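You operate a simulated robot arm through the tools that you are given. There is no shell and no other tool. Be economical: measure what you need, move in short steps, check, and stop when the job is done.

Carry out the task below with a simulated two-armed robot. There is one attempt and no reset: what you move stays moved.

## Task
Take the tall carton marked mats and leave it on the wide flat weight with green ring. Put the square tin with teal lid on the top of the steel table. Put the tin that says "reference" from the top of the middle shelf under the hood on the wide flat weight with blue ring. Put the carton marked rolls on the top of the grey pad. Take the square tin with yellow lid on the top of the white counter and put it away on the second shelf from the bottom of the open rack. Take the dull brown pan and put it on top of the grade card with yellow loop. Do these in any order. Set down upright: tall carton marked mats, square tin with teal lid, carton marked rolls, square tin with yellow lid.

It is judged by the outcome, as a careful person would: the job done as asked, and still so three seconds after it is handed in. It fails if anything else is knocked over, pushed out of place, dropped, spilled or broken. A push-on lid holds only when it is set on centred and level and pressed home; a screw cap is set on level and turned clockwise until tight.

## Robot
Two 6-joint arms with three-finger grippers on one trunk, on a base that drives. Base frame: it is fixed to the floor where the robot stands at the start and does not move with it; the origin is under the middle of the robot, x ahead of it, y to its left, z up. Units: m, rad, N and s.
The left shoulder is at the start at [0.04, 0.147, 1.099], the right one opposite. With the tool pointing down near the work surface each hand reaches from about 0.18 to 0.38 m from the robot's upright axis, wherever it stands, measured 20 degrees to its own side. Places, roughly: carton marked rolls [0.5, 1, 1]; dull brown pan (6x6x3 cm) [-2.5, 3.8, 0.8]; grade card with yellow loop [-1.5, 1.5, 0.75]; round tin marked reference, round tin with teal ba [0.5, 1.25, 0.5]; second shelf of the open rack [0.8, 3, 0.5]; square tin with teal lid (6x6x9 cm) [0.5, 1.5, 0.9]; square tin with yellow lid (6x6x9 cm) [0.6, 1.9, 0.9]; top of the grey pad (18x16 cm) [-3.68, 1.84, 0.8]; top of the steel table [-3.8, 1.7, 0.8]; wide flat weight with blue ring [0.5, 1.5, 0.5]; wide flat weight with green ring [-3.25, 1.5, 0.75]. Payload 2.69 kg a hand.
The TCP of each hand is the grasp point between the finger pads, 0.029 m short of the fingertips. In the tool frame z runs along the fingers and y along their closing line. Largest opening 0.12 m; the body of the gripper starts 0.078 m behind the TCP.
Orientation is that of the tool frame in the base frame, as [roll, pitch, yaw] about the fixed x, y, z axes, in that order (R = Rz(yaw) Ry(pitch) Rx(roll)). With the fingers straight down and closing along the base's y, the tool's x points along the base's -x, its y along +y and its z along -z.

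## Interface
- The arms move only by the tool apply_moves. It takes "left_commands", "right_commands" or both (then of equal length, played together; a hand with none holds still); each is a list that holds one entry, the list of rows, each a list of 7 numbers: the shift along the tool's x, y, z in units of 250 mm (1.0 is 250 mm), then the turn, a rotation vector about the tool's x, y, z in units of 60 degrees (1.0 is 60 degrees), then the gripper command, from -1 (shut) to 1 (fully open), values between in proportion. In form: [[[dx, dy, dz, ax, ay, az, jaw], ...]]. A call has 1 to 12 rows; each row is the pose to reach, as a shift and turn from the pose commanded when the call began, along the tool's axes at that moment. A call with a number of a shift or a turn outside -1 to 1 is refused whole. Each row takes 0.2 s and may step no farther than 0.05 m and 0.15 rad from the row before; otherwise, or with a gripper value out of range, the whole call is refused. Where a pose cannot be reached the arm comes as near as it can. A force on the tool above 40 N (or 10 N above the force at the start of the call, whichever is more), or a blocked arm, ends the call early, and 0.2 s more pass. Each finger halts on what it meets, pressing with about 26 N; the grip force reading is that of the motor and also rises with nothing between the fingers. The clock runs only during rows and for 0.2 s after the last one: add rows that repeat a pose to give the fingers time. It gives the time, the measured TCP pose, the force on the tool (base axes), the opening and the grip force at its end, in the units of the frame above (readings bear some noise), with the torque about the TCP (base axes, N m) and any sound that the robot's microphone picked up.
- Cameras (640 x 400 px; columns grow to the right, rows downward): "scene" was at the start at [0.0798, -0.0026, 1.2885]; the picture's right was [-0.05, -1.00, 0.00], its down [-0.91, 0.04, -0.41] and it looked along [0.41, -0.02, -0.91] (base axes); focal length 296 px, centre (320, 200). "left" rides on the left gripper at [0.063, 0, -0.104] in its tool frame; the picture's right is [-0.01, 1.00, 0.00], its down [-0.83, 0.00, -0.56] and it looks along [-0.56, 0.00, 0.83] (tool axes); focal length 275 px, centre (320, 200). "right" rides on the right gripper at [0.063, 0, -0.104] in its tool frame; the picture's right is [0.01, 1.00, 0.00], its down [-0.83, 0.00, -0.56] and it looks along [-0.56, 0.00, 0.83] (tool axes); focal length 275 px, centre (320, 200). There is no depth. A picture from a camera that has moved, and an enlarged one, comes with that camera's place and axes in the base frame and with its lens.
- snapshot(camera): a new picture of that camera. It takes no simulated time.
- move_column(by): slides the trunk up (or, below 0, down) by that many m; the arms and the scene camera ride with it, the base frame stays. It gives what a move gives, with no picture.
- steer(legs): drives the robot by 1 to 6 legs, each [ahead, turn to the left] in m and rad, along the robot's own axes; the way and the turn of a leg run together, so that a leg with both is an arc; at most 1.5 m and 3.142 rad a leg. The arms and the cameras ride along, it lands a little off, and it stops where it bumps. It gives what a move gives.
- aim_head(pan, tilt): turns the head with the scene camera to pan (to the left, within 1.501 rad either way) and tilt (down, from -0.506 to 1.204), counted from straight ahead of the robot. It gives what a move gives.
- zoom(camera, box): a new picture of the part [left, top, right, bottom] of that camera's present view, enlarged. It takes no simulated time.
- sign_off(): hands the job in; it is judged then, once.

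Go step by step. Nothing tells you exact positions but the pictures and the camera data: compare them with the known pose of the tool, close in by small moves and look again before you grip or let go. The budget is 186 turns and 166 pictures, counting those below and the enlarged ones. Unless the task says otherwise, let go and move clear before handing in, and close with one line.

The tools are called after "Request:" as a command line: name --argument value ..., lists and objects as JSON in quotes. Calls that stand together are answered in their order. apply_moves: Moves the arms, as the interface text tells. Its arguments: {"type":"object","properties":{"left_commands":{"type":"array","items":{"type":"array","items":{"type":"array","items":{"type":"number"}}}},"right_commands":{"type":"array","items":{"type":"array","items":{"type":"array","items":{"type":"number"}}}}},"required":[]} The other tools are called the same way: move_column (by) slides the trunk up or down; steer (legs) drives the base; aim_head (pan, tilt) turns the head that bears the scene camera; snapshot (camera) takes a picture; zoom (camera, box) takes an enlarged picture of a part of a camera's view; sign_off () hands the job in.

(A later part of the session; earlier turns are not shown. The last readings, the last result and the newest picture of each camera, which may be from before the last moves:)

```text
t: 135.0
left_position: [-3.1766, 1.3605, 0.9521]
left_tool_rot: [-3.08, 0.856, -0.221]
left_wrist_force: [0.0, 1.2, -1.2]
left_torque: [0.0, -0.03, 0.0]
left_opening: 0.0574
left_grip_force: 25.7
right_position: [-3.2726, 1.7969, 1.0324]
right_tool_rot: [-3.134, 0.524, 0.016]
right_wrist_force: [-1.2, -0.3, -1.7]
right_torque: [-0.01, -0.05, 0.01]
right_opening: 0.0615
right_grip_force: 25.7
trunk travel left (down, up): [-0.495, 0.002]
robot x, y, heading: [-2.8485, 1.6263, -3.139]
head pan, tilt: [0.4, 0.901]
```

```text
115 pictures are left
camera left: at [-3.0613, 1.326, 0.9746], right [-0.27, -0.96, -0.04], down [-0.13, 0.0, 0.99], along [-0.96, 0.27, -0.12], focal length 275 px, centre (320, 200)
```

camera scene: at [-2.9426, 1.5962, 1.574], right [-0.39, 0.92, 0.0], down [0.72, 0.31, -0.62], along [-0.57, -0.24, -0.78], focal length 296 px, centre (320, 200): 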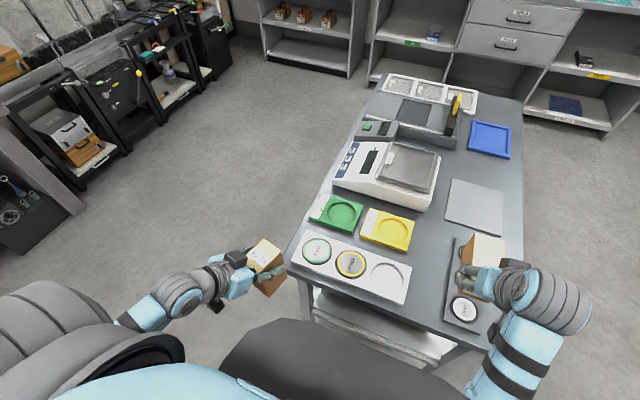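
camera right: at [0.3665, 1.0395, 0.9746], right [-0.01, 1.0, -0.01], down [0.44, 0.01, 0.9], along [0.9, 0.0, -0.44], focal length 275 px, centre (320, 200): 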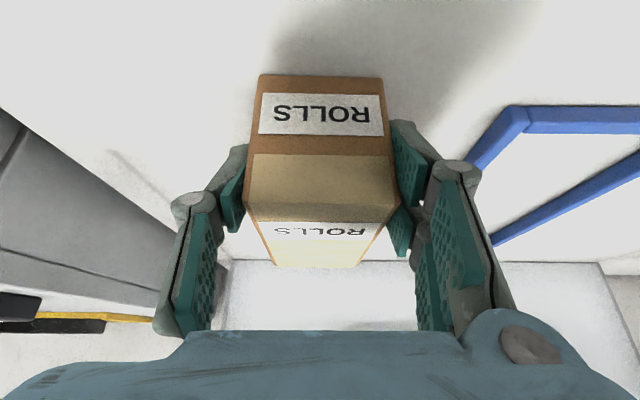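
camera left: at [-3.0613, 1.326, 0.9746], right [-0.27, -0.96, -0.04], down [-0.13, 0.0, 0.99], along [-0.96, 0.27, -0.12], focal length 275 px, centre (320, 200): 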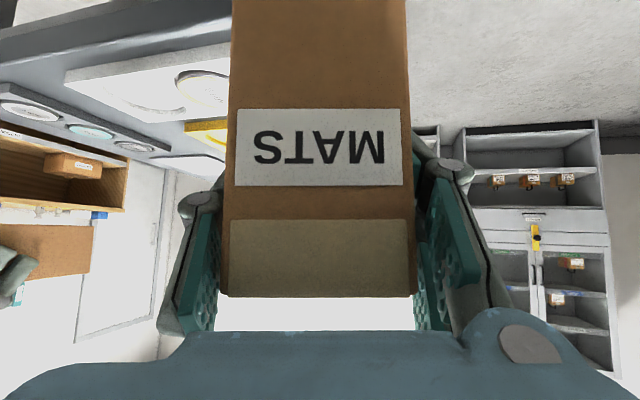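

Both views agree on the weight at (-3.317, 1.429). I bring the carton above it at constant height.

Request:
apply_moves --left_commands '[[[-0.07, -0.024, 0.08, 0, 0, 0, -1], [-0.14, -0.048, 0.16, 0, 0, 0, -1], [-0.21, -0.072, 0.24, 0, 0, 0, -1], [-0.28, -0.096, 0.32, 0, 0, 0, -1], [-0.35, -0.12, 0.4, 0, 0, 0, -1], [-0.417, -0.144, 0.481, 0, 0, 0, -1], [-0.417, -0.144, 0.481, 0, 0, 0, -1]]]'

Request:
snapshot --camera "scene"

```text
t: 136.6
left_position: [-3.3204, 1.4376, 0.9574]
left_tool_rot: [-3.081, 0.856, -0.22]
left_wrist_force: [-0.6, 0.7, -1.2]
left_torque: [-0.01, 0.01, -0.04]
left_opening: 0.0573
left_grip_force: 25.8
right_position: [-3.2736, 1.7969, 1.0343]
right_tool_rot: [-3.133, 0.526, 0.016]
right_wrist_force: [0.0, 0.3, -0.9]
right_torque: [0.02, -0.04, 0.0]
right_opening: 0.0613
right_grip_force: 26.1
trunk travel left (down, up): [-0.495, 0.002]
robot x, y, heading: [-2.8497, 1.6251, -3.137]
head pan, tilt: [0.4, 0.901]
```

```text
114 pictures are left
camera scene: at [-2.9416, 1.5962, 1.5741], right [-0.39, 0.92, 0.0], down [0.72, 0.31, -0.62], along [-0.57, -0.24, -0.78], focal length 296 px, centre (320, 200)
```

scene: 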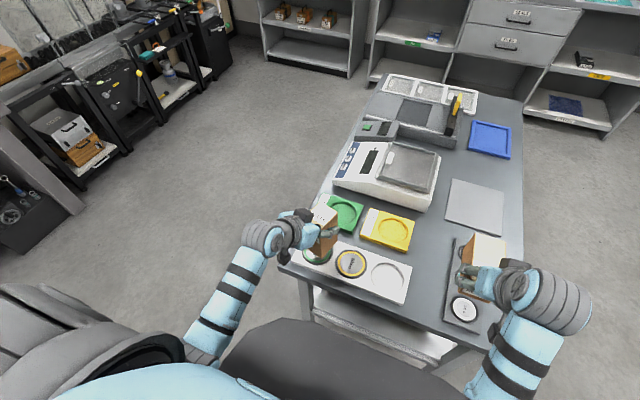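

Request:
zoom --camera "scene" --box '[270, 190, 370, 290]'

Request:
snapshot --camera "left"

```text
4.00 times, centred on (320, 240) of scene
camera zoom: at [-2.9416, 1.5962, 1.5741], right [-0.39, 0.92, 0.0], down [0.72, 0.31, -0.62], along [-0.57, -0.24, -0.78], focal length 1182 px, centre (320, 40)
```

zoom: 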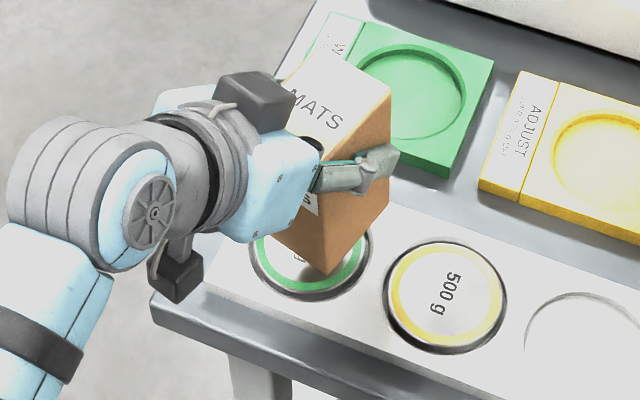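

```text
112 pictures are left
camera left: at [-3.2057, 1.4038, 0.978], right [-0.27, -0.96, -0.04], down [-0.13, 0.0, 0.99], along [-0.96, 0.27, -0.12], focal length 275 px, centre (320, 200)
```

left: 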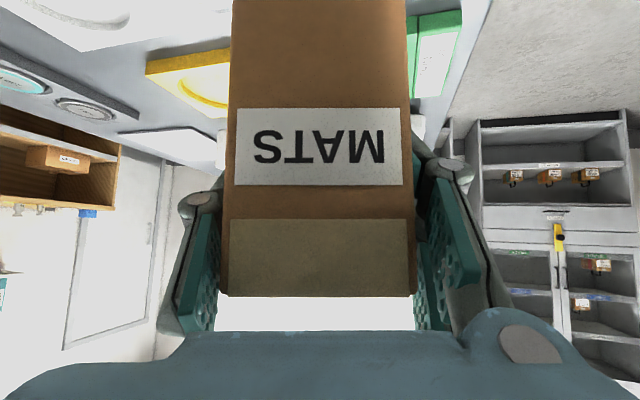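

The carton stands above the disc, about 8 mm off to the right side. I correct this and go down 3 cm.

Request:
apply_moves --left_commands '[[[0, 0.03, 0, 0, 0, 0, -1], [0.03, 0.03, 0.026, 0, 0, 0, -1], [0.06, 0.03, 0.053, 0, 0, 0, -1], [0.08, 0.03, 0.07, 0, 0, 0, -1], [0.08, 0.03, 0.07, 0, 0, 0, -1]]]'

Request:
zoom --camera "scene" --box '[270, 190, 370, 290]'

```text
t: 137.8
left_position: [-3.3234, 1.4315, 0.9298]
left_tool_rot: [-3.08, 0.857, -0.22]
left_wrist_force: [-0.7, -0.6, -0.7]
left_torque: [-0.01, 0.04, 0.03]
left_opening: 0.0575
left_grip_force: 26.6
right_position: [-3.2724, 1.7972, 1.0325]
right_tool_rot: [-3.134, 0.526, 0.016]
right_wrist_force: [0.3, 0.5, -1.1]
right_torque: [0.0, -0.05, 0.05]
right_opening: 0.0615
right_grip_force: 25.9
trunk travel left (down, up): [-0.495, 0.002]
robot x, y, heading: [-2.8483, 1.6274, -3.137]
head pan, tilt: [0.4, 0.901]
```

```text
4.00 times, centred on (320, 240) of scene
camera zoom: at [-2.9419, 1.5962, 1.5741], right [-0.39, 0.92, 0.0], down [0.72, 0.31, -0.62], along [-0.57, -0.24, -0.78], focal length 1182 px, centre (320, 40)
```

zoom: 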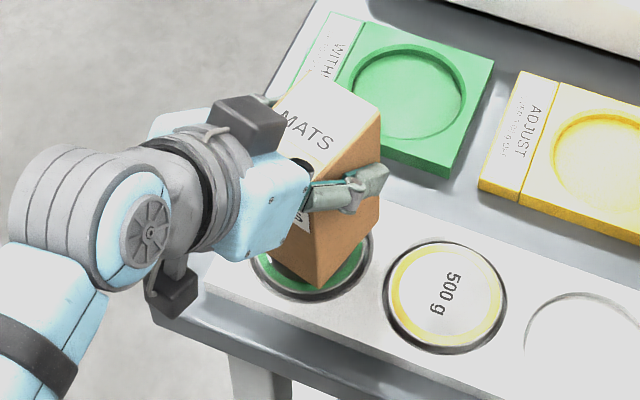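

Centred well on the disc. I lower in fine steps until it touches.

Request:
apply_moves --left_commands '[[[0.01, 0, 0.0087, 0, 0, 0, -1], [0.02, 0, 0.0174, 0, 0, 0, -1], [0.03, 0, 0.026, 0, 0, 0, -1], [0.04, 0, 0.035, 0, 0, 0, -1], [0.05, 0, 0.0435, 0, 0, 0, -1]]]'

Request:
zoom --camera "scene" --box '[270, 190, 370, 290]'

```text
t: 139.0
left_position: [-3.3209, 1.4317, 0.9125]
left_tool_rot: [-3.081, 0.856, -0.22]
left_wrist_force: [0.5, 0.1, -1.0]
left_torque: [-0.03, 0.01, -0.02]
left_opening: 0.0575
left_grip_force: 25.7
right_position: [-3.2727, 1.7977, 1.0334]
right_tool_rot: [-3.135, 0.526, 0.014]
right_wrist_force: [0.6, -0.1, -1.2]
right_torque: [0.01, -0.06, 0.01]
right_opening: 0.0617
right_grip_force: 25.2
trunk travel left (down, up): [-0.495, 0.002]
robot x, y, heading: [-2.8499, 1.6283, -3.138]
head pan, tilt: [0.4, 0.901]
```

```text
4.00 times, centred on (320, 240) of scene
camera zoom: at [-2.9419, 1.5963, 1.5741], right [-0.39, 0.92, 0.0], down [0.72, 0.31, -0.62], along [-0.57, -0.24, -0.78], focal length 1182 px, centre (320, 40)
```

zoom: 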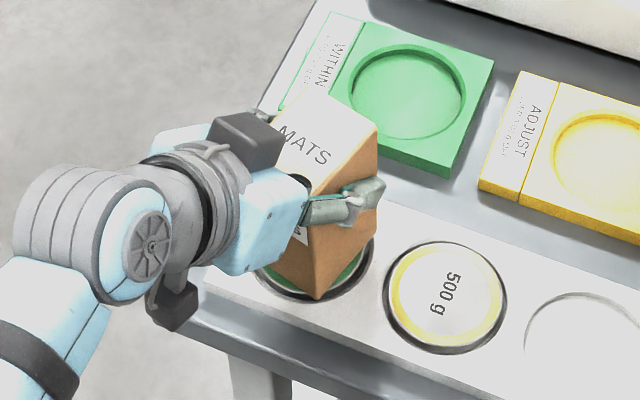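

No touch yet; I continue down in fine steps.

Request:
apply_moves --left_commands '[[[0.01, 0, 0.0087, 0, 0, 0, -1], [0.02, 0, 0.0174, 0, 0, 0, -1], [0.03, 0, 0.026, 0, 0, 0, -1], [0.04, 0, 0.035, 0, 0, 0, -1], [0.05, 0, 0.0435, 0, 0, 0, -1]]]'

Request:
zoom --camera "scene" --box '[270, 190, 370, 290]'

```text
t: 140.2
left_position: [-3.3187, 1.4347, 0.8986]
left_tool_rot: [-3.083, 0.861, -0.222]
left_wrist_force: [-1.1, -2.7, 28.5]
left_torque: [-0.86, 0.57, 0.03]
left_opening: 0.0577
left_grip_force: 25.8
right_position: [-3.2705, 1.7985, 1.0344]
right_tool_rot: [-3.136, 0.53, 0.017]
right_wrist_force: [0.1, 0.2, -0.8]
right_torque: [0.0, -0.02, -0.01]
right_opening: 0.0615
right_grip_force: 26.2
trunk travel left (down, up): [-0.495, 0.002]
robot x, y, heading: [-2.8496, 1.6268, -3.137]
head pan, tilt: [0.4, 0.901]
```

```text
4.00 times, centred on (320, 240) of scene
camera zoom: at [-2.9362, 1.5981, 1.5745], right [-0.39, 0.92, 0.0], down [0.72, 0.31, -0.62], along [-0.57, -0.24, -0.78], focal length 1182 px, centre (320, 40)
```

zoom: 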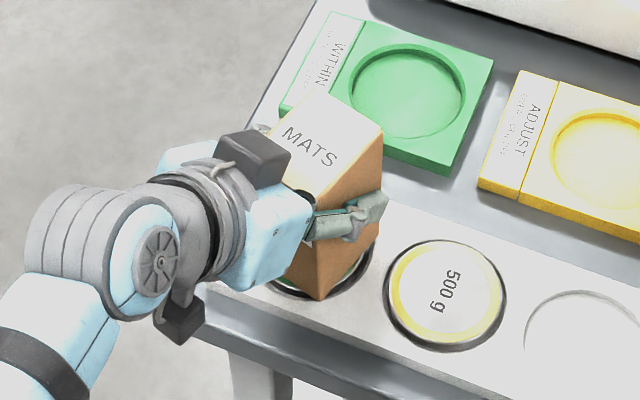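

Touchdown, well centred on the disc. I ease the press, open and check.

Request:
apply_moves --left_commands '[[[-0.012, 0, -0.0105, 0, 0, 0, -1], [-0.02, 0, -0.0174, 0, 0, 0, -1], [-0.02, 0, -0.0174, 0, 0, 0, -1]]]'

Request:
apply_moves --left_commands '[[[0, 0, 0, 0, 0, 0, 0.1], [0, 0, 0, 0, 0, 0, 0.2], [0, 0, 0, 0, 0, 0, 0.6], [0, 0, 0, 0, 0, 0, 0.6], [0, 0, 0, 0, 0, 0, 0.6]]]'

Request:
zoom --camera "scene" --box '[270, 190, 370, 290]'

Request:
snapshot --camera "left"

```text
t: 141.0
left_position: [-3.3216, 1.4321, 0.9]
left_tool_rot: [-3.078, 0.853, -0.219]
left_wrist_force: [-0.1, -0.2, -1.6]
left_torque: [0.0, -0.02, 0.05]
left_opening: 0.0576
left_grip_force: 26.1
right_position: [-3.2729, 1.7959, 1.0326]
right_tool_rot: [-3.133, 0.526, 0.017]
right_wrist_force: [-0.6, -0.4, -1.2]
right_torque: [-0.01, -0.06, -0.03]
right_opening: 0.0614
right_grip_force: 25.9
trunk travel left (down, up): [-0.495, 0.002]
robot x, y, heading: [-2.8527, 1.6256, -3.14]
head pan, tilt: [0.4, 0.901]
```

```text
t: 142.2
left_position: [-3.3207, 1.4311, 0.901]
left_tool_rot: [-3.081, 0.857, -0.22]
left_wrist_force: [-0.4, -0.2, -0.2]
left_torque: [-0.01, 0.01, 0.03]
left_opening: 0.096
left_grip_force: 0.1
right_position: [-3.2722, 1.7971, 1.0324]
right_tool_rot: [-3.133, 0.525, 0.016]
right_wrist_force: [0.1, -0.7, -1.5]
right_torque: [0.0, -0.03, 0.0]
right_opening: 0.0615
right_grip_force: 26.6
trunk travel left (down, up): [-0.495, 0.002]
robot x, y, heading: [-2.8531, 1.6243, -3.133]
head pan, tilt: [0.4, 0.901]
```

```text
4.00 times, centred on (320, 240) of scene
camera zoom: at [-2.9416, 1.5963, 1.5741], right [-0.39, 0.92, 0.0], down [0.72, 0.31, -0.62], along [-0.57, -0.24, -0.78], focal length 1182 px, centre (320, 40)
```

zoom: 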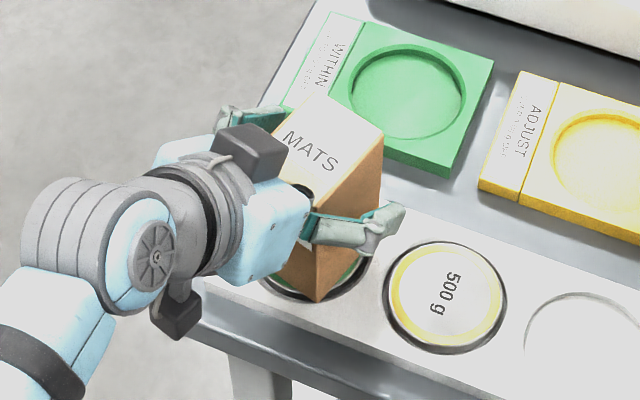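

```text
107 pictures are left
camera left: at [-3.2063, 1.3978, 0.9232], right [-0.27, -0.96, -0.04], down [-0.13, 0.0, 0.99], along [-0.96, 0.27, -0.12], focal length 275 px, centre (320, 200)
```

left: 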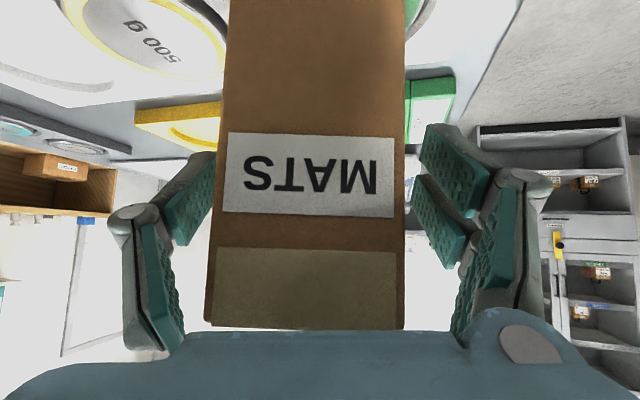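

The carton stands on the disc. I withdraw the left hand along its fingers.

Request:
apply_moves --left_commands '[[[0, 0, -0.1, 0, 0, 0, 0.6], [0, 0, -0.2, 0, 0, 0, 0.6], [0, 0, -0.3, 0, 0, 0, 0.6], [0, 0, -0.4, 0, 0, 0, 0.6], [0, 0, -0.5, 0, 0, 0, 0.6], [0, 0, -0.6, 0, 0, 0, 0.6]]]'

Request:
steer --legs '[[-0.22, 0]]'

Request:
aim_head --pan 0.1 --tilt 0.75

Request:
snapshot --camera "scene"

```text
t: 143.6
left_position: [-3.2139, 1.3968, 1.002]
left_tool_rot: [-3.078, 0.859, -0.221]
left_wrist_force: [-1.5, -0.2, 0.3]
left_torque: [0.02, 0.01, 0.02]
left_opening: 0.096
left_grip_force: 0.0
right_position: [-3.2717, 1.7968, 1.0329]
right_tool_rot: [-3.133, 0.526, 0.015]
right_wrist_force: [0.2, -0.4, 0.1]
right_torque: [-0.01, -0.07, 0.01]
right_opening: 0.0614
right_grip_force: 25.8
trunk travel left (down, up): [-0.495, 0.002]
robot x, y, heading: [-2.8522, 1.6243, -3.138]
head pan, tilt: [0.4, 0.901]
```

```text
t: 145.3
left_position: [-2.9976, 1.3979, 1.0008]
left_tool_rot: [-3.078, 0.856, -0.221]
left_wrist_force: [-0.8, -0.6, 0.8]
left_torque: [-0.02, -0.03, -0.02]
left_opening: 0.0959
left_grip_force: 0.1
right_position: [-3.0558, 1.7981, 1.031]
right_tool_rot: [-3.134, 0.522, 0.015]
right_wrist_force: [-0.1, 0.2, -1.8]
right_torque: [-0.01, -0.11, -0.05]
right_opening: 0.0615
right_grip_force: 25.9
trunk travel left (down, up): [-0.495, 0.002]
robot x, y, heading: [-2.6297, 1.6269, -3.141]
head pan, tilt: [0.4, 0.901]
```

```text
t: 146.1
left_position: [-2.9932, 1.3975, 1.0024]
left_tool_rot: [-3.079, 0.86, -0.221]
left_wrist_force: [-0.6, -0.6, 0.0]
left_torque: [-0.02, 0.01, -0.02]
left_opening: 0.0959
left_grip_force: 0.1
right_position: [-3.0523, 1.7988, 1.0333]
right_tool_rot: [-3.137, 0.527, 0.012]
right_wrist_force: [0.2, -0.3, -1.3]
right_torque: [0.01, -0.04, 0.0]
right_opening: 0.0618
right_grip_force: 26.5
trunk travel left (down, up): [-0.495, 0.002]
robot x, y, heading: [-2.6323, 1.6244, -3.139]
head pan, tilt: [0.099, 0.75]
```

```text
106 pictures are left
camera scene: at [-2.7333, 1.6181, 1.586], right [-0.1, 0.99, 0.0], down [0.68, 0.07, -0.73], along [-0.73, -0.07, -0.68], focal length 296 px, centre (320, 200)
```

scene: 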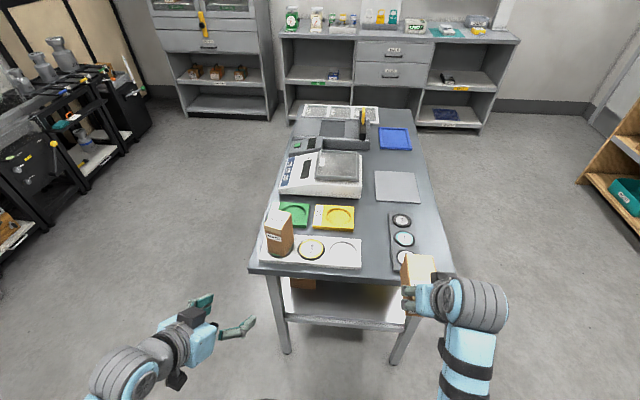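

Mats is done. I go around to the north side of the steel table, to face the grey pad.

Request:
steer --legs '[[0, -1.571], [0.95, 0], [0, 1.571], [0.85, 0], [0, 1.571]]'

Request:
aim_head --pan 0 --tilt 0.85

Request:
snapshot --camera "scene"

```text
t: 166.7
left_position: [-3.2616, 2.1913, 1.0015]
left_tool_rot: [-3.081, 0.856, 1.351]
left_wrist_force: [0.5, -0.3, -0.4]
left_torque: [0.02, -0.01, -0.01]
left_opening: 0.0961
left_grip_force: 0.1
right_position: [-3.6612, 2.1332, 1.0331]
right_tool_rot: [-3.135, 0.528, 1.585]
right_wrist_force: [0.9, 0.6, -1.5]
right_torque: [0.06, -0.02, 0.0]
right_opening: 0.0617
right_grip_force: 26.3
trunk travel left (down, up): [-0.495, 0.002]
robot x, y, heading: [-3.492, 2.5536, -1.569]
head pan, tilt: [0.099, 0.75]
```

```text
t: 167.4
left_position: [-3.261, 2.1912, 1.0012]
left_tool_rot: [-3.08, 0.859, 1.351]
left_wrist_force: [0.2, 0.6, -0.3]
left_torque: [-0.02, 0.02, 0.01]
left_opening: 0.0961
left_grip_force: 0.0
right_position: [-3.662, 2.1313, 1.0321]
right_tool_rot: [-3.134, 0.525, 1.587]
right_wrist_force: [0.2, -0.4, -1.1]
right_torque: [0.06, -0.01, 0.0]
right_opening: 0.0614
right_grip_force: 26.0
trunk travel left (down, up): [-0.495, 0.002]
robot x, y, heading: [-3.4848, 2.5564, -1.57]
head pan, tilt: [0.0, 0.85]
```

```text
105 pictures are left
camera scene: at [-3.4904, 2.4561, 1.578], right [-1.0, 0.0, 0.0], down [0.0, 0.75, -0.66], along [0.0, -0.66, -0.75], focal length 296 px, centre (320, 200)
```

scene: 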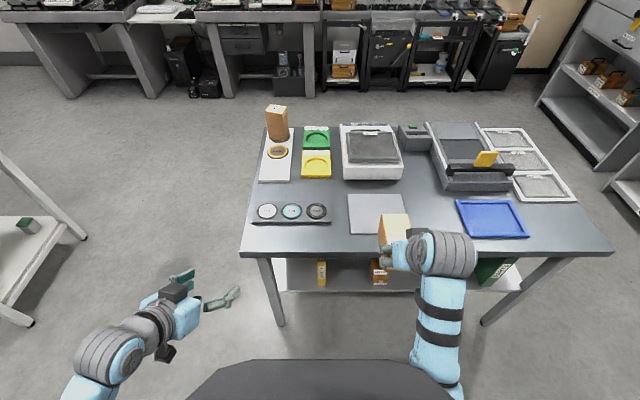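

The pad centre is at about (-3.687, 1.815). I drive 0.16 m ahead and extend the right hand over it.

Request:
steer --legs '[[0.16, 0]]'

Request:
apply_moves --right_commands '[[[-0.11, -0.02, 0.062, 0, 0, 0, -1], [-0.22, -0.04, 0.125, 0, 0, 0, -1], [-0.33, -0.06, 0.187, 0, 0, 0, -1], [-0.44, -0.08, 0.25, 0, 0, 0, -1], [-0.535, -0.1, 0.31, 0, 0, 0, -1], [-0.535, -0.1, 0.31, 0, 0, 0, -1]]]'

Request:
snapshot --camera "scene"

Request:
snapshot --camera "right"

```text
t: 168.8
left_position: [-3.2621, 2.0328, 1.0035]
left_tool_rot: [-3.082, 0.861, 1.347]
left_wrist_force: [-0.1, 0.6, -0.4]
left_torque: [0.0, -0.03, -0.03]
left_opening: 0.0962
left_grip_force: 0.2
right_position: [-3.6631, 1.9758, 1.0342]
right_tool_rot: [-3.136, 0.528, 1.583]
right_wrist_force: [-0.2, -0.1, -0.7]
right_torque: [0.03, -0.02, 0.0]
right_opening: 0.0615
right_grip_force: 26.3
trunk travel left (down, up): [-0.495, 0.002]
robot x, y, heading: [-3.4928, 2.3933, -1.578]
head pan, tilt: [0.0, 0.85]
```

```text
t: 170.2
left_position: [-3.2628, 2.0306, 1.0017]
left_tool_rot: [-3.079, 0.859, 1.345]
left_wrist_force: [-0.4, 0.6, 0.2]
left_torque: [0.0, -0.01, 0.02]
left_opening: 0.0962
left_grip_force: 0.0
right_position: [-3.6866, 1.819, 1.0325]
right_tool_rot: [-3.135, 0.526, 1.586]
right_wrist_force: [0.4, 0.8, -0.8]
right_torque: [0.05, 0.02, -0.02]
right_opening: 0.0615
right_grip_force: 26.4
trunk travel left (down, up): [-0.495, 0.002]
robot x, y, heading: [-3.4873, 2.3934, -1.572]
head pan, tilt: [0.0, 0.85]
```

```text
104 pictures are left
camera scene: at [-3.4903, 2.2962, 1.578], right [-1.0, 0.0, 0.0], down [0.0, 0.75, -0.66], along [0.0, -0.66, -0.75], focal length 296 px, centre (320, 200)
```

scene: 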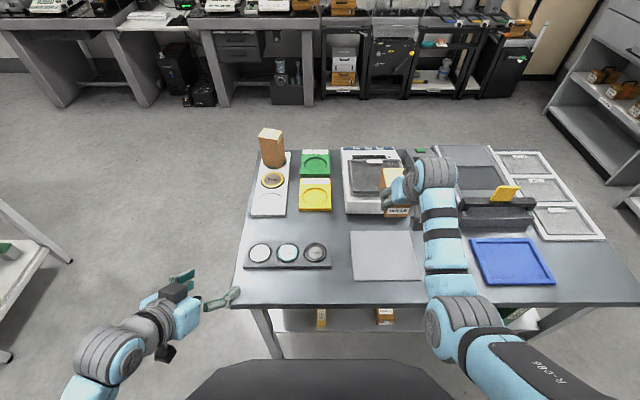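

```text
103 pictures are left
camera right: at [-3.6875, 1.9248, 1.0906], right [1.0, 0.01, -0.01], down [0.01, -0.44, 0.9], along [0.01, -0.9, -0.44], focal length 275 px, centre (320, 200)
```

right: 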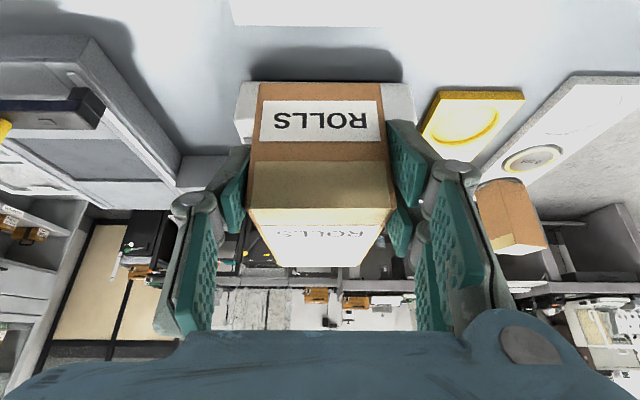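

The carton is right above the pad centre. I lower it by 19 cm with the arm.

Request:
apply_moves --right_commands '[[[0.055, 0, 0.094, 0, 0, 0, -1], [0.11, 0, 0.188, 0, 0, 0, -1], [0.165, 0, 0.282, 0, 0, 0, -1], [0.22, 0, 0.376, 0, 0, 0, -1], [0.275, 0, 0.47, 0, 0, 0, -1], [0.33, 0, 0.564, 0, 0, 0, -1], [0.375, 0, 0.642, 0, 0, 0, -1], [0.375, 0, 0.642, 0, 0, 0, -1]]]'

Request:
snapshot --camera "scene"

```text
t: 172.0
left_position: [-3.2615, 2.0327, 1.0029]
left_tool_rot: [-3.079, 0.862, 1.346]
left_wrist_force: [0.4, 0.2, -0.4]
left_torque: [0.0, -0.02, -0.04]
left_opening: 0.0958
left_grip_force: 0.0
right_position: [-3.6878, 1.823, 0.8519]
right_tool_rot: [-3.134, 0.534, 1.583]
right_wrist_force: [-1.9, -11.7, 13.1]
right_torque: [1.25, 0.27, -0.25]
right_opening: 0.0614
right_grip_force: 24.6
right hand out of reach, approached as far as the arm can: row 7, 8
trunk travel left (down, up): [-0.495, 0.002]
robot x, y, heading: [-3.49, 2.3952, -1.572]
head pan, tilt: [0.0, 0.85]
```

```text
102 pictures are left
camera scene: at [-3.4891, 2.299, 1.5783], right [-1.0, 0.0, 0.0], down [0.0, 0.75, -0.66], along [0.0, -0.66, -0.75], focal length 296 px, centre (320, 200)
```

scene: 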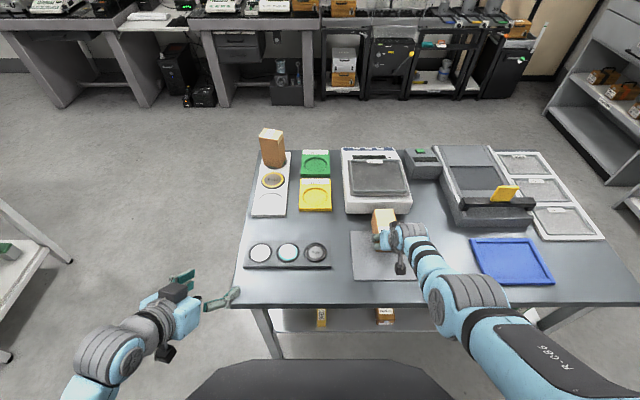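

There is some contact force. I zoom to see.

Request:
zoom --camera "scene" --box '[330, 180, 450, 290]'

Request:
snapshot --camera "right"

```text
3.64 times, centred on (390, 235) of scene
camera zoom: at [-3.4891, 2.299, 1.5783], right [-1.0, 0.0, 0.0], down [0.0, 0.75, -0.66], along [0.0, -0.66, -0.75], focal length 1075 px, centre (66, 73)
```

zoom: 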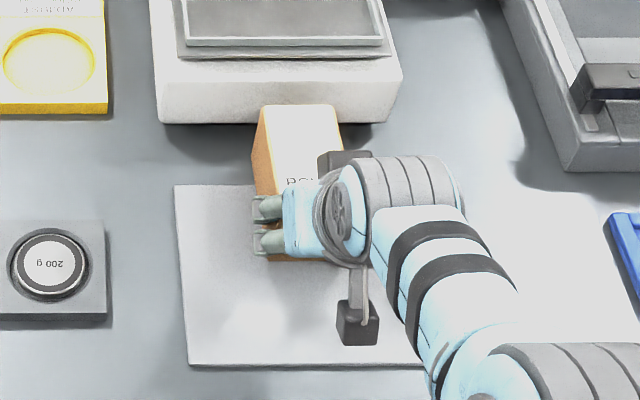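

```text
100 pictures are left
camera right: at [-3.6889, 1.93, 0.9097], right [1.0, 0.01, -0.01], down [0.01, -0.43, 0.9], along [0.01, -0.9, -0.43], focal length 275 px, centre (320, 200)
```

right: 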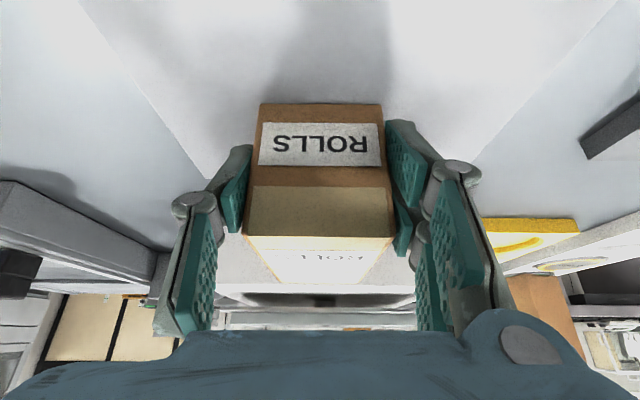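

I take another force reading at rest.

Request:
apply_moves --right_commands '[[[0, 0, 0, 0, 0, 0, -1], [0, 0, 0, 0, 0, 0, -1]]]'

Request:
zoom --camera "scene" --box '[360, 190, 440, 250]'

```text
t: 172.6
left_position: [-3.2612, 2.0329, 1.002]
left_tool_rot: [-3.08, 0.861, 1.349]
left_wrist_force: [1.4, 0.1, 0.3]
left_torque: [0.0, 0.01, 0.0]
left_opening: 0.0959
left_grip_force: 0.0
right_position: [-3.6862, 1.8234, 0.8531]
right_tool_rot: [-3.135, 0.53, 1.586]
right_wrist_force: [-0.8, -8.5, 24.0]
right_torque: [-0.54, -0.04, -0.02]
right_opening: 0.0617
right_grip_force: 26.2
trunk travel left (down, up): [-0.495, 0.002]
robot x, y, heading: [-3.4889, 2.3931, -1.57]
head pan, tilt: [0.0, 0.85]
```

```text
6.67 times, centred on (400, 220) of scene
camera zoom: at [-3.4888, 2.2987, 1.5782], right [-1.0, 0.0, 0.0], down [0.0, 0.75, -0.66], along [0.0, -0.66, -0.75], focal length 1971 px, centre (-213, 67)
```

zoom: 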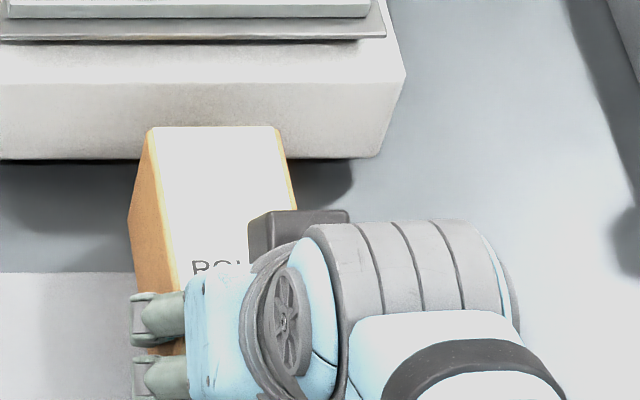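

The carton already touches the pad, and its centre lies about 5 cm too far south. I lift 4 cm, shift it back north 5.5 cm, and look.

Request:
apply_moves --right_commands '[[[-0.04, 0, -0.069, 0, 0, 0, -1], [-0.08, 0, -0.138, 0, 0, 0, -1], [0.01, 0, -0.19, 0, 0, 0, -1], [0.11, 0, -0.249, 0, 0, 0, -1], [0.11, 0, -0.249, 0, 0, 0, -1]]]'

Request:
zoom --camera "scene" --box '[330, 180, 450, 290]'

Request:
snapshot --camera "right"

```text
t: 173.8
left_position: [-3.2633, 2.0293, 1.0017]
left_tool_rot: [-3.078, 0.858, 1.348]
left_wrist_force: [0.0, -0.2, -0.9]
left_torque: [0.01, 0.03, 0.0]
left_opening: 0.096
left_grip_force: 0.1
right_position: [-3.6896, 1.8767, 0.8909]
right_tool_rot: [-3.134, 0.526, 1.582]
right_wrist_force: [0.7, -0.3, -1.3]
right_torque: [0.07, 0.01, 0.0]
right_opening: 0.0614
right_grip_force: 25.6
trunk travel left (down, up): [-0.495, 0.002]
robot x, y, heading: [-3.4891, 2.3936, -1.571]
head pan, tilt: [0.0, 0.85]
```

```text
3.64 times, centred on (390, 235) of scene
camera zoom: at [-3.4906, 2.2951, 1.5779], right [-1.0, 0.0, 0.0], down [0.0, 0.75, -0.66], along [0.0, -0.66, -0.75], focal length 1075 px, centre (66, 73)
```

zoom: 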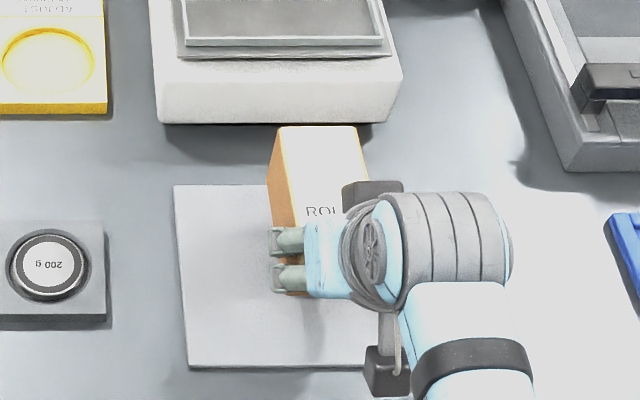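

```text
97 pictures are left
camera right: at [-3.6905, 1.9827, 0.9483], right [1.0, 0.01, -0.01], down [0.01, -0.44, 0.9], along [0.01, -0.9, -0.44], focal length 275 px, centre (320, 200)
```

right: 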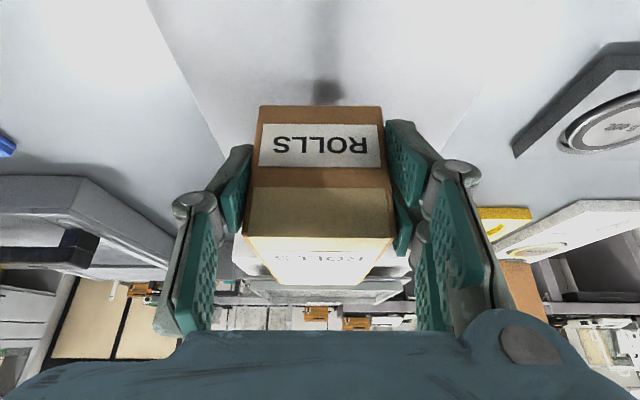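

The carton now spans the pad well (centre y ≈ 1.83). I lower until it touches.

Request:
apply_moves --right_commands '[[[0.03, 0, 0.052, 0, 0, 0, -1], [0.06, 0, 0.103, 0, 0, 0, -1], [0.07, 0, 0.12, 0, 0, 0, -1], [0.08, 0, 0.137, 0, 0, 0, -1], [0.085, 0, 0.146, 0, 0, 0, -1], [0.085, 0, 0.146, 0, 0, 0, -1]]]'

Request:
zoom --camera "scene" --box '[330, 180, 450, 290]'

```text
t: 175.2
left_position: [-3.2614, 2.0317, 1.0023]
left_tool_rot: [-3.079, 0.861, 1.348]
left_wrist_force: [-0.5, 0.6, 0.5]
left_torque: [0.0, 0.0, -0.02]
left_opening: 0.0962
left_grip_force: 0.1
right_position: [-3.6888, 1.8768, 0.8517]
right_tool_rot: [-3.134, 0.535, 1.584]
right_wrist_force: [-2.0, -3.8, 22.4]
right_torque: [-0.04, 0.04, -0.02]
right_opening: 0.0616
right_grip_force: 25.6
trunk travel left (down, up): [-0.495, 0.002]
robot x, y, heading: [-3.4926, 2.3919, -1.571]
head pan, tilt: [0.0, 0.85]
```

```text
3.64 times, centred on (390, 235) of scene
camera zoom: at [-3.4893, 2.2992, 1.5783], right [-1.0, 0.0, 0.0], down [0.0, 0.75, -0.66], along [0.0, -0.66, -0.75], focal length 1075 px, centre (66, 73)
```

zoom: 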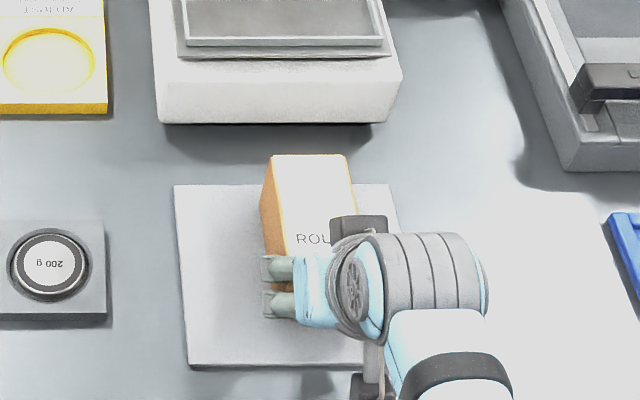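

It rests on the pad. I ease, open and withdraw the right hand.

Request:
apply_moves --right_commands '[[[-0.006, 0, -0.01, 0, 0, 0, -1], [-0.006, 0, -0.01, 0, 0, 0, 0], [-0.006, 0, -0.01, 0, 0, 0, 0.6], [-0.006, 0, -0.01, 0, 0, 0, 0.6], [-0.006, 0, -0.01, 0, 0, 0, 0.6]]]'

Request:
apply_moves --right_commands '[[[0, 0, -0.1, 0, 0, 0, 0.6], [0, 0, -0.2, 0, 0, 0, 0.6], [0, 0, -0.3, 0, 0, 0, 0.6], [0, 0, -0.4, 0, 0, 0, 0.6], [0, 0, -0.5, 0, 0, 0, 0.6], [0, 0, -0.6, 0, 0, 0, 0.6]]]'

Request:
steer --legs '[[-0.2, 0]]'

Request:
snapshot --camera "scene"

```text
t: 176.4
left_position: [-3.2626, 2.0306, 1.002]
left_tool_rot: [-3.079, 0.857, 1.347]
left_wrist_force: [-0.6, 0.9, -0.2]
left_torque: [0.02, -0.02, 0.01]
left_opening: 0.0959
left_grip_force: 0.0
right_position: [-3.6891, 1.8769, 0.8516]
right_tool_rot: [-3.133, 0.527, 1.584]
right_wrist_force: [0.0, -0.4, -0.4]
right_torque: [0.01, 0.01, 0.02]
right_opening: 0.096
right_grip_force: 0.1
trunk travel left (down, up): [-0.495, 0.002]
robot x, y, heading: [-3.4879, 2.3915, -1.572]
head pan, tilt: [0.0, 0.85]
```

```text
t: 177.8
left_position: [-3.2618, 2.0297, 1.0021]
left_tool_rot: [-3.081, 0.859, 1.348]
left_wrist_force: [-0.2, 0.7, 0.1]
left_torque: [0.0, 0.01, 0.01]
left_opening: 0.0962
left_grip_force: 0.1
right_position: [-3.6896, 1.9512, 0.9824]
right_tool_rot: [-3.134, 0.524, 1.583]
right_wrist_force: [0.2, -0.2, -0.4]
right_torque: [-0.02, 0.04, 0.02]
right_opening: 0.0959
right_grip_force: 0.1
trunk travel left (down, up): [-0.495, 0.002]
robot x, y, heading: [-3.4869, 2.3966, -1.575]
head pan, tilt: [0.0, 0.85]
```

```text
t: 179.4
left_position: [-3.2616, 2.2312, 1.0013]
left_tool_rot: [-3.077, 0.855, 1.352]
left_wrist_force: [0.9, 0.1, 0.0]
left_torque: [0.02, -0.02, 0.0]
left_opening: 0.096
left_grip_force: 0.0
right_position: [-3.6894, 2.1516, 0.9797]
right_tool_rot: [-3.135, 0.521, 1.586]
right_wrist_force: [-0.3, -0.5, 0.1]
right_torque: [0.02, -0.01, 0.02]
right_opening: 0.0959
right_grip_force: 0.0
trunk travel left (down, up): [-0.495, 0.002]
robot x, y, heading: [-3.4908, 2.5972, -1.57]
head pan, tilt: [0.0, 0.85]
```

```text
95 pictures are left
camera scene: at [-3.4903, 2.4944, 1.5776], right [-1.0, 0.0, 0.0], down [0.0, 0.75, -0.66], along [0.0, -0.66, -0.75], focal length 296 px, centre (320, 200)
```

scene: 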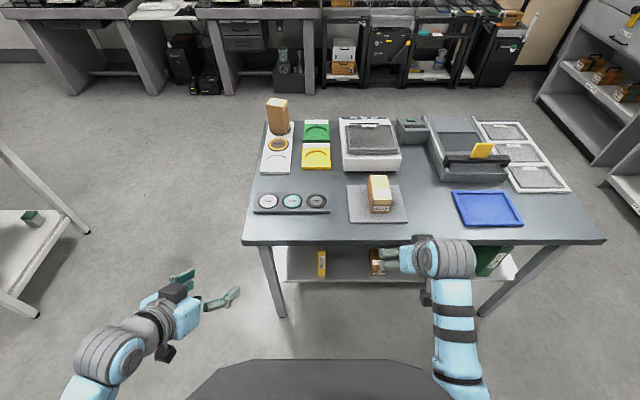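

Rolls stands on the pad. Next I go to the green-legged table for the brown pan.

Request:
steer --legs '[[0, 1.99], [0.95, 0], [0, 1.15]]'

Request:
aim_head --pan 0 --tilt 0.6

Request:
snapshot --camera "scene"

```text
t: 192.1
left_position: [-2.8218, 3.3713, 1.0017]
left_tool_rot: [-3.08, 0.858, -1.815]
left_wrist_force: [0.3, -0.7, -0.8]
left_torque: [-0.01, 0.01, -0.03]
left_opening: 0.0961
left_grip_force: 0.1
right_position: [-2.3917, 3.4416, 0.9819]
right_tool_rot: [-3.134, 0.526, -1.579]
right_wrist_force: [-0.1, -0.2, 0.0]
right_torque: [-0.04, 0.02, -0.03]
right_opening: 0.0958
right_grip_force: 0.1
trunk travel left (down, up): [-0.495, 0.002]
robot x, y, heading: [-2.6004, 3.0046, 1.551]
head pan, tilt: [0.0, 0.85]
```

```text
t: 192.9
left_position: [-2.8218, 3.3717, 1.0012]
left_tool_rot: [-3.078, 0.859, -1.815]
left_wrist_force: [0.2, -0.3, -0.5]
left_torque: [0.02, -0.03, -0.01]
left_opening: 0.096
left_grip_force: 0.0
right_position: [-2.3931, 3.4425, 0.98]
right_tool_rot: [-3.134, 0.527, -1.579]
right_wrist_force: [0.6, 0.6, -0.3]
right_torque: [0.01, 0.03, 0.01]
right_opening: 0.096
right_grip_force: 0.0
trunk travel left (down, up): [-0.495, 0.002]
robot x, y, heading: [-2.6027, 3.0009, 1.543]
head pan, tilt: [0.0, 0.6]
```

```text
94 pictures are left
camera scene: at [-2.5994, 3.1124, 1.5988], right [1.0, -0.02, 0.0], down [-0.01, -0.57, -0.82], along [0.02, 0.82, -0.57], focal length 296 px, centre (320, 200)
```

scene: 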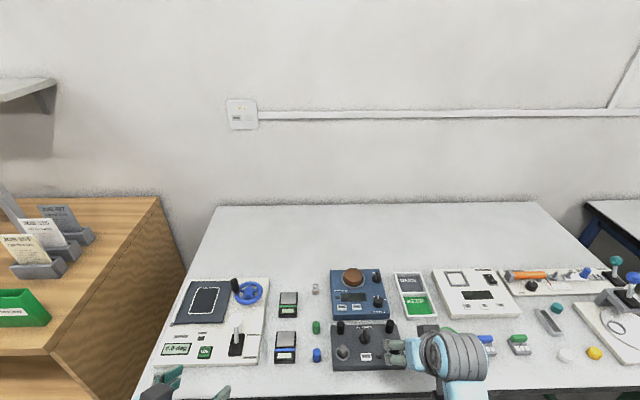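

I zoom on the brown pan.

Request:
zoom --camera "scene" --box '[310, 250, 430, 330]'

Request:
snapshot --camera "right"

```text
5.00 times, centred on (370, 290) of scene
camera zoom: at [-2.5994, 3.1124, 1.5988], right [1.0, -0.02, 0.0], down [-0.01, -0.57, -0.82], along [0.02, 0.82, -0.57], focal length 1478 px, centre (70, -250)
```

zoom: 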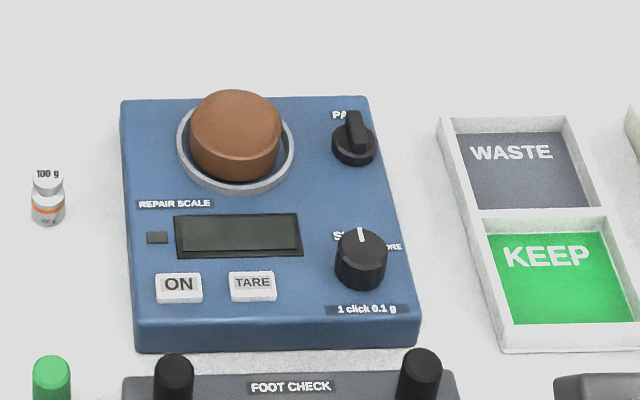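

```text
92 pictures are left
camera right: at [-2.3941, 3.3348, 1.0394], right [-1.0, 0.01, -0.01], down [0.0, 0.44, 0.9], along [0.01, 0.9, -0.44], focal length 275 px, centre (320, 200)
```

right: 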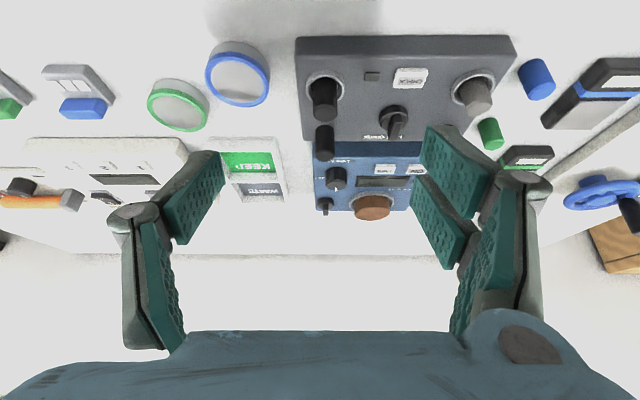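

The pan sits deep on the table, so I take a stance turned left with the right shoulder forward.

Request:
steer --legs '[[0, -1.44], [0.355, 0], [0, 2.05]]'

Request:
apply_moves --right_commands '[[[0, 0, 0, 0, -0.06, 0, 0.6], [0, 0, 0, 0, -0.12, 0, 0.4], [0, 0, 0, 0, -0.18, 0, 0.3], [0, 0, 0, 0, -0.18, 0, 0.3]]]'

Request:
aim_head --pan -0.4 --tilt 0.7

Request:
snapshot --camera "scene"

Request:
snapshot --camera "right"

```text
t: 203.6
left_position: [-2.6385, 3.2181, 1.0025]
left_tool_rot: [-3.08, 0.86, -1.221]
left_wrist_force: [-0.3, -0.1, 0.3]
left_torque: [0.01, 0.03, -0.03]
left_opening: 0.0957
left_grip_force: 0.1
right_position: [-2.3222, 3.5149, 0.9815]
right_tool_rot: [-3.134, 0.525, -0.986]
right_wrist_force: [0.3, 0.1, 0.8]
right_torque: [0.0, -0.04, 0.01]
right_opening: 0.096
right_grip_force: 0.0
trunk travel left (down, up): [-0.495, 0.002]
robot x, y, heading: [-2.2484, 3.0332, 2.138]
head pan, tilt: [0.0, 0.6]
```

```text
t: 204.6
left_position: [-2.6388, 3.2162, 1.0019]
left_tool_rot: [-3.08, 0.858, -1.221]
left_wrist_force: [0.1, -0.8, -0.5]
left_torque: [-0.01, 0.0, 0.0]
left_opening: 0.0961
left_grip_force: 0.0
right_position: [-2.3216, 3.5143, 0.9801]
right_tool_rot: [-3.134, 0.715, -0.984]
right_wrist_force: [0.2, 0.5, 0.0]
right_torque: [0.0, 0.01, -0.01]
right_opening: 0.0781
right_grip_force: 0.1
trunk travel left (down, up): [-0.495, 0.002]
robot x, y, heading: [-2.2495, 3.0353, 2.143]
head pan, tilt: [0.0, 0.6]
```

```text
t: 205.5
left_position: [-2.6386, 3.2158, 1.0016]
left_tool_rot: [-3.079, 0.858, -1.223]
left_wrist_force: [-0.1, -1.0, -0.5]
left_torque: [-0.01, 0.02, -0.01]
left_opening: 0.0959
left_grip_force: 0.0
right_position: [-2.3227, 3.5139, 0.9817]
right_tool_rot: [-3.135, 0.717, -0.984]
right_wrist_force: [0.0, 0.9, 0.1]
right_torque: [-0.03, -0.03, 0.0]
right_opening: 0.0777
right_grip_force: 0.1
trunk travel left (down, up): [-0.495, 0.002]
robot x, y, heading: [-2.2508, 3.0339, 2.139]
head pan, tilt: [-0.4, 0.7]
```

```text
91 pictures are left
camera scene: at [-2.2764, 3.1348, 1.5903], right [0.99, 0.17, 0.0], down [0.11, -0.63, -0.77], along [-0.13, 0.75, -0.64], focal length 296 px, centre (320, 200)
```

scene: 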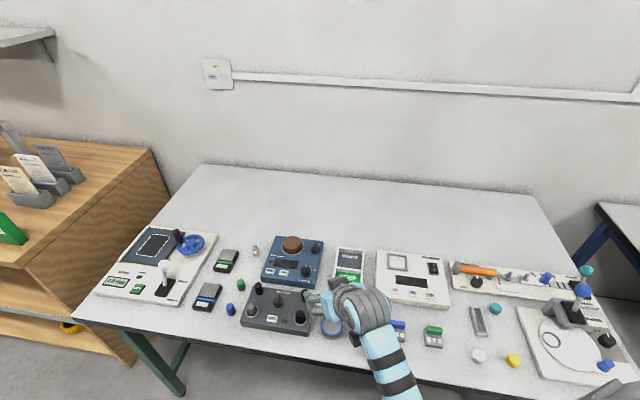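

```text
90 pictures are left
camera right: at [-2.2587, 3.417, 1.0177], right [-0.83, -0.55, -0.01], down [-0.15, 0.21, 0.96], along [-0.53, 0.81, -0.26], focal length 275 px, centre (320, 200)
```

right: 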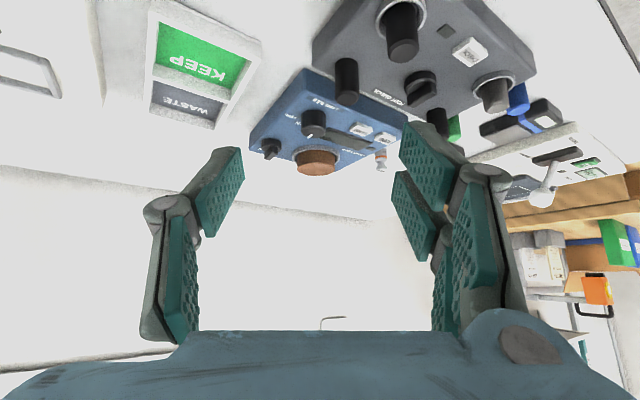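

Pan centre (-2.479, 3.762), z 0.845; the hand is aligned. I drive 7 cm, then extend at height.

Request:
steer --legs '[[0.07, 0]]'

Request:
apply_moves --right_commands '[[[-0.08, -0.003, 0.07, 0, 0, 0, 0.3], [-0.16, -0.007, 0.14, 0, 0, 0, 0.3], [-0.24, -0.01, 0.21, 0, 0, 0, 0.3], [-0.32, -0.014, 0.28, 0, 0, 0, 0.3], [-0.4, -0.018, 0.35, 0, 0, 0, 0.3], [-0.48, -0.021, 0.42, 0, 0, 0, 0.3], [-0.56, -0.025, 0.49, 0, 0, 0, 0.3], [-0.64, -0.028, 0.56, 0, 0, 0, 0.3], [-0.64, -0.028, 0.56, 0, 0, 0, 0.3]]]'

Request:
snapshot --camera "right"

```text
t: 206.5
left_position: [-2.6725, 3.2672, 1.006]
left_tool_rot: [-3.082, 0.869, -1.224]
left_wrist_force: [1.4, -0.9, 0.2]
left_torque: [0.02, 0.02, 0.04]
left_opening: 0.0959
left_grip_force: 0.1
right_position: [-2.3558, 3.5652, 0.9859]
right_tool_rot: [-3.135, 0.724, -0.986]
right_wrist_force: [0.7, -2.2, 1.1]
right_torque: [0.06, 0.02, 0.04]
right_opening: 0.0781
right_grip_force: 0.0
trunk travel left (down, up): [-0.495, 0.002]
robot x, y, heading: [-2.289, 3.0918, 2.139]
head pan, tilt: [-0.4, 0.7]
```

```text
t: 208.5
left_position: [-2.6756, 3.2738, 1.0022]
left_tool_rot: [-3.08, 0.857, -1.223]
left_wrist_force: [0.4, -0.5, -0.3]
left_torque: [-0.01, 0.02, -0.03]
left_opening: 0.0959
left_grip_force: 0.1
right_position: [-2.4712, 3.7558, 0.9789]
right_tool_rot: [-3.135, 0.716, -0.984]
right_wrist_force: [0.2, -0.2, 0.3]
right_torque: [-0.01, 0.01, 0.02]
right_opening: 0.0778
right_grip_force: 0.0
trunk travel left (down, up): [-0.495, 0.002]
robot x, y, heading: [-2.2862, 3.0959, 2.143]
head pan, tilt: [-0.4, 0.7]
```

```text
89 pictures are left
camera right: at [-2.4069, 3.6582, 1.0163], right [-0.83, -0.55, -0.01], down [-0.15, 0.21, 0.96], along [-0.53, 0.81, -0.26], focal length 275 px, centre (320, 200)
```

right: 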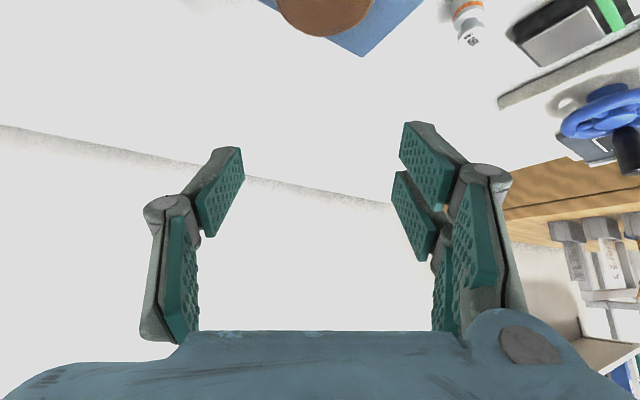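

I lower the trunk 0.10 m and look.

Request:
move_column --by -0.09

Request:
snapshot --camera "right"

Request:
snapshot --camera "scene"

```text
t: 209.8
left_position: [-2.6754, 3.2752, 0.9121]
left_tool_rot: [-3.078, 0.858, -1.221]
left_wrist_force: [0.6, 0.0, -0.2]
left_torque: [-0.02, -0.01, -0.01]
left_opening: 0.096
left_grip_force: 0.0
right_position: [-2.4695, 3.7551, 0.8899]
right_tool_rot: [-3.135, 0.713, -0.984]
right_wrist_force: [0.2, 0.1, 0.0]
right_torque: [-0.02, 0.03, -0.02]
right_opening: 0.0779
right_grip_force: 0.1
trunk travel left (down, up): [-0.405, 0.092]
robot x, y, heading: [-2.2891, 3.092, 2.142]
head pan, tilt: [-0.4, 0.7]
```

```text
88 pictures are left
camera right: at [-2.4071, 3.6583, 0.9261], right [-0.83, -0.55, -0.01], down [-0.15, 0.22, 0.96], along [-0.53, 0.81, -0.26], focal length 275 px, centre (320, 200)
```

right: 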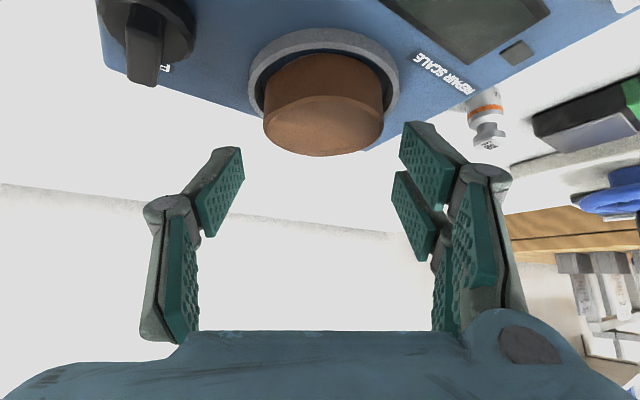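

```text
87 pictures are left
camera scene: at [-2.3142, 3.1937, 1.5004], right [0.99, 0.17, 0.0], down [0.11, -0.63, -0.76], along [-0.13, 0.75, -0.64], focal length 296 px, centre (320, 200)
```

scene: 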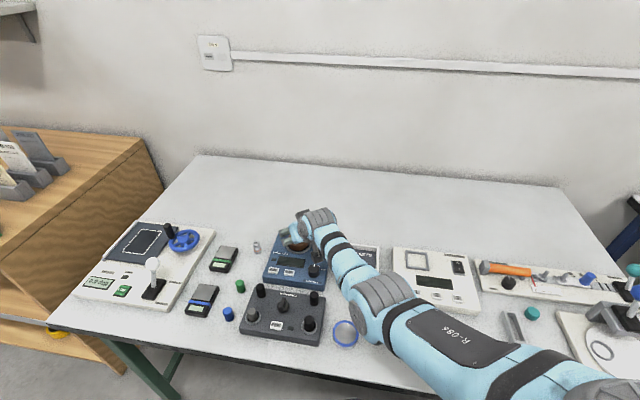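

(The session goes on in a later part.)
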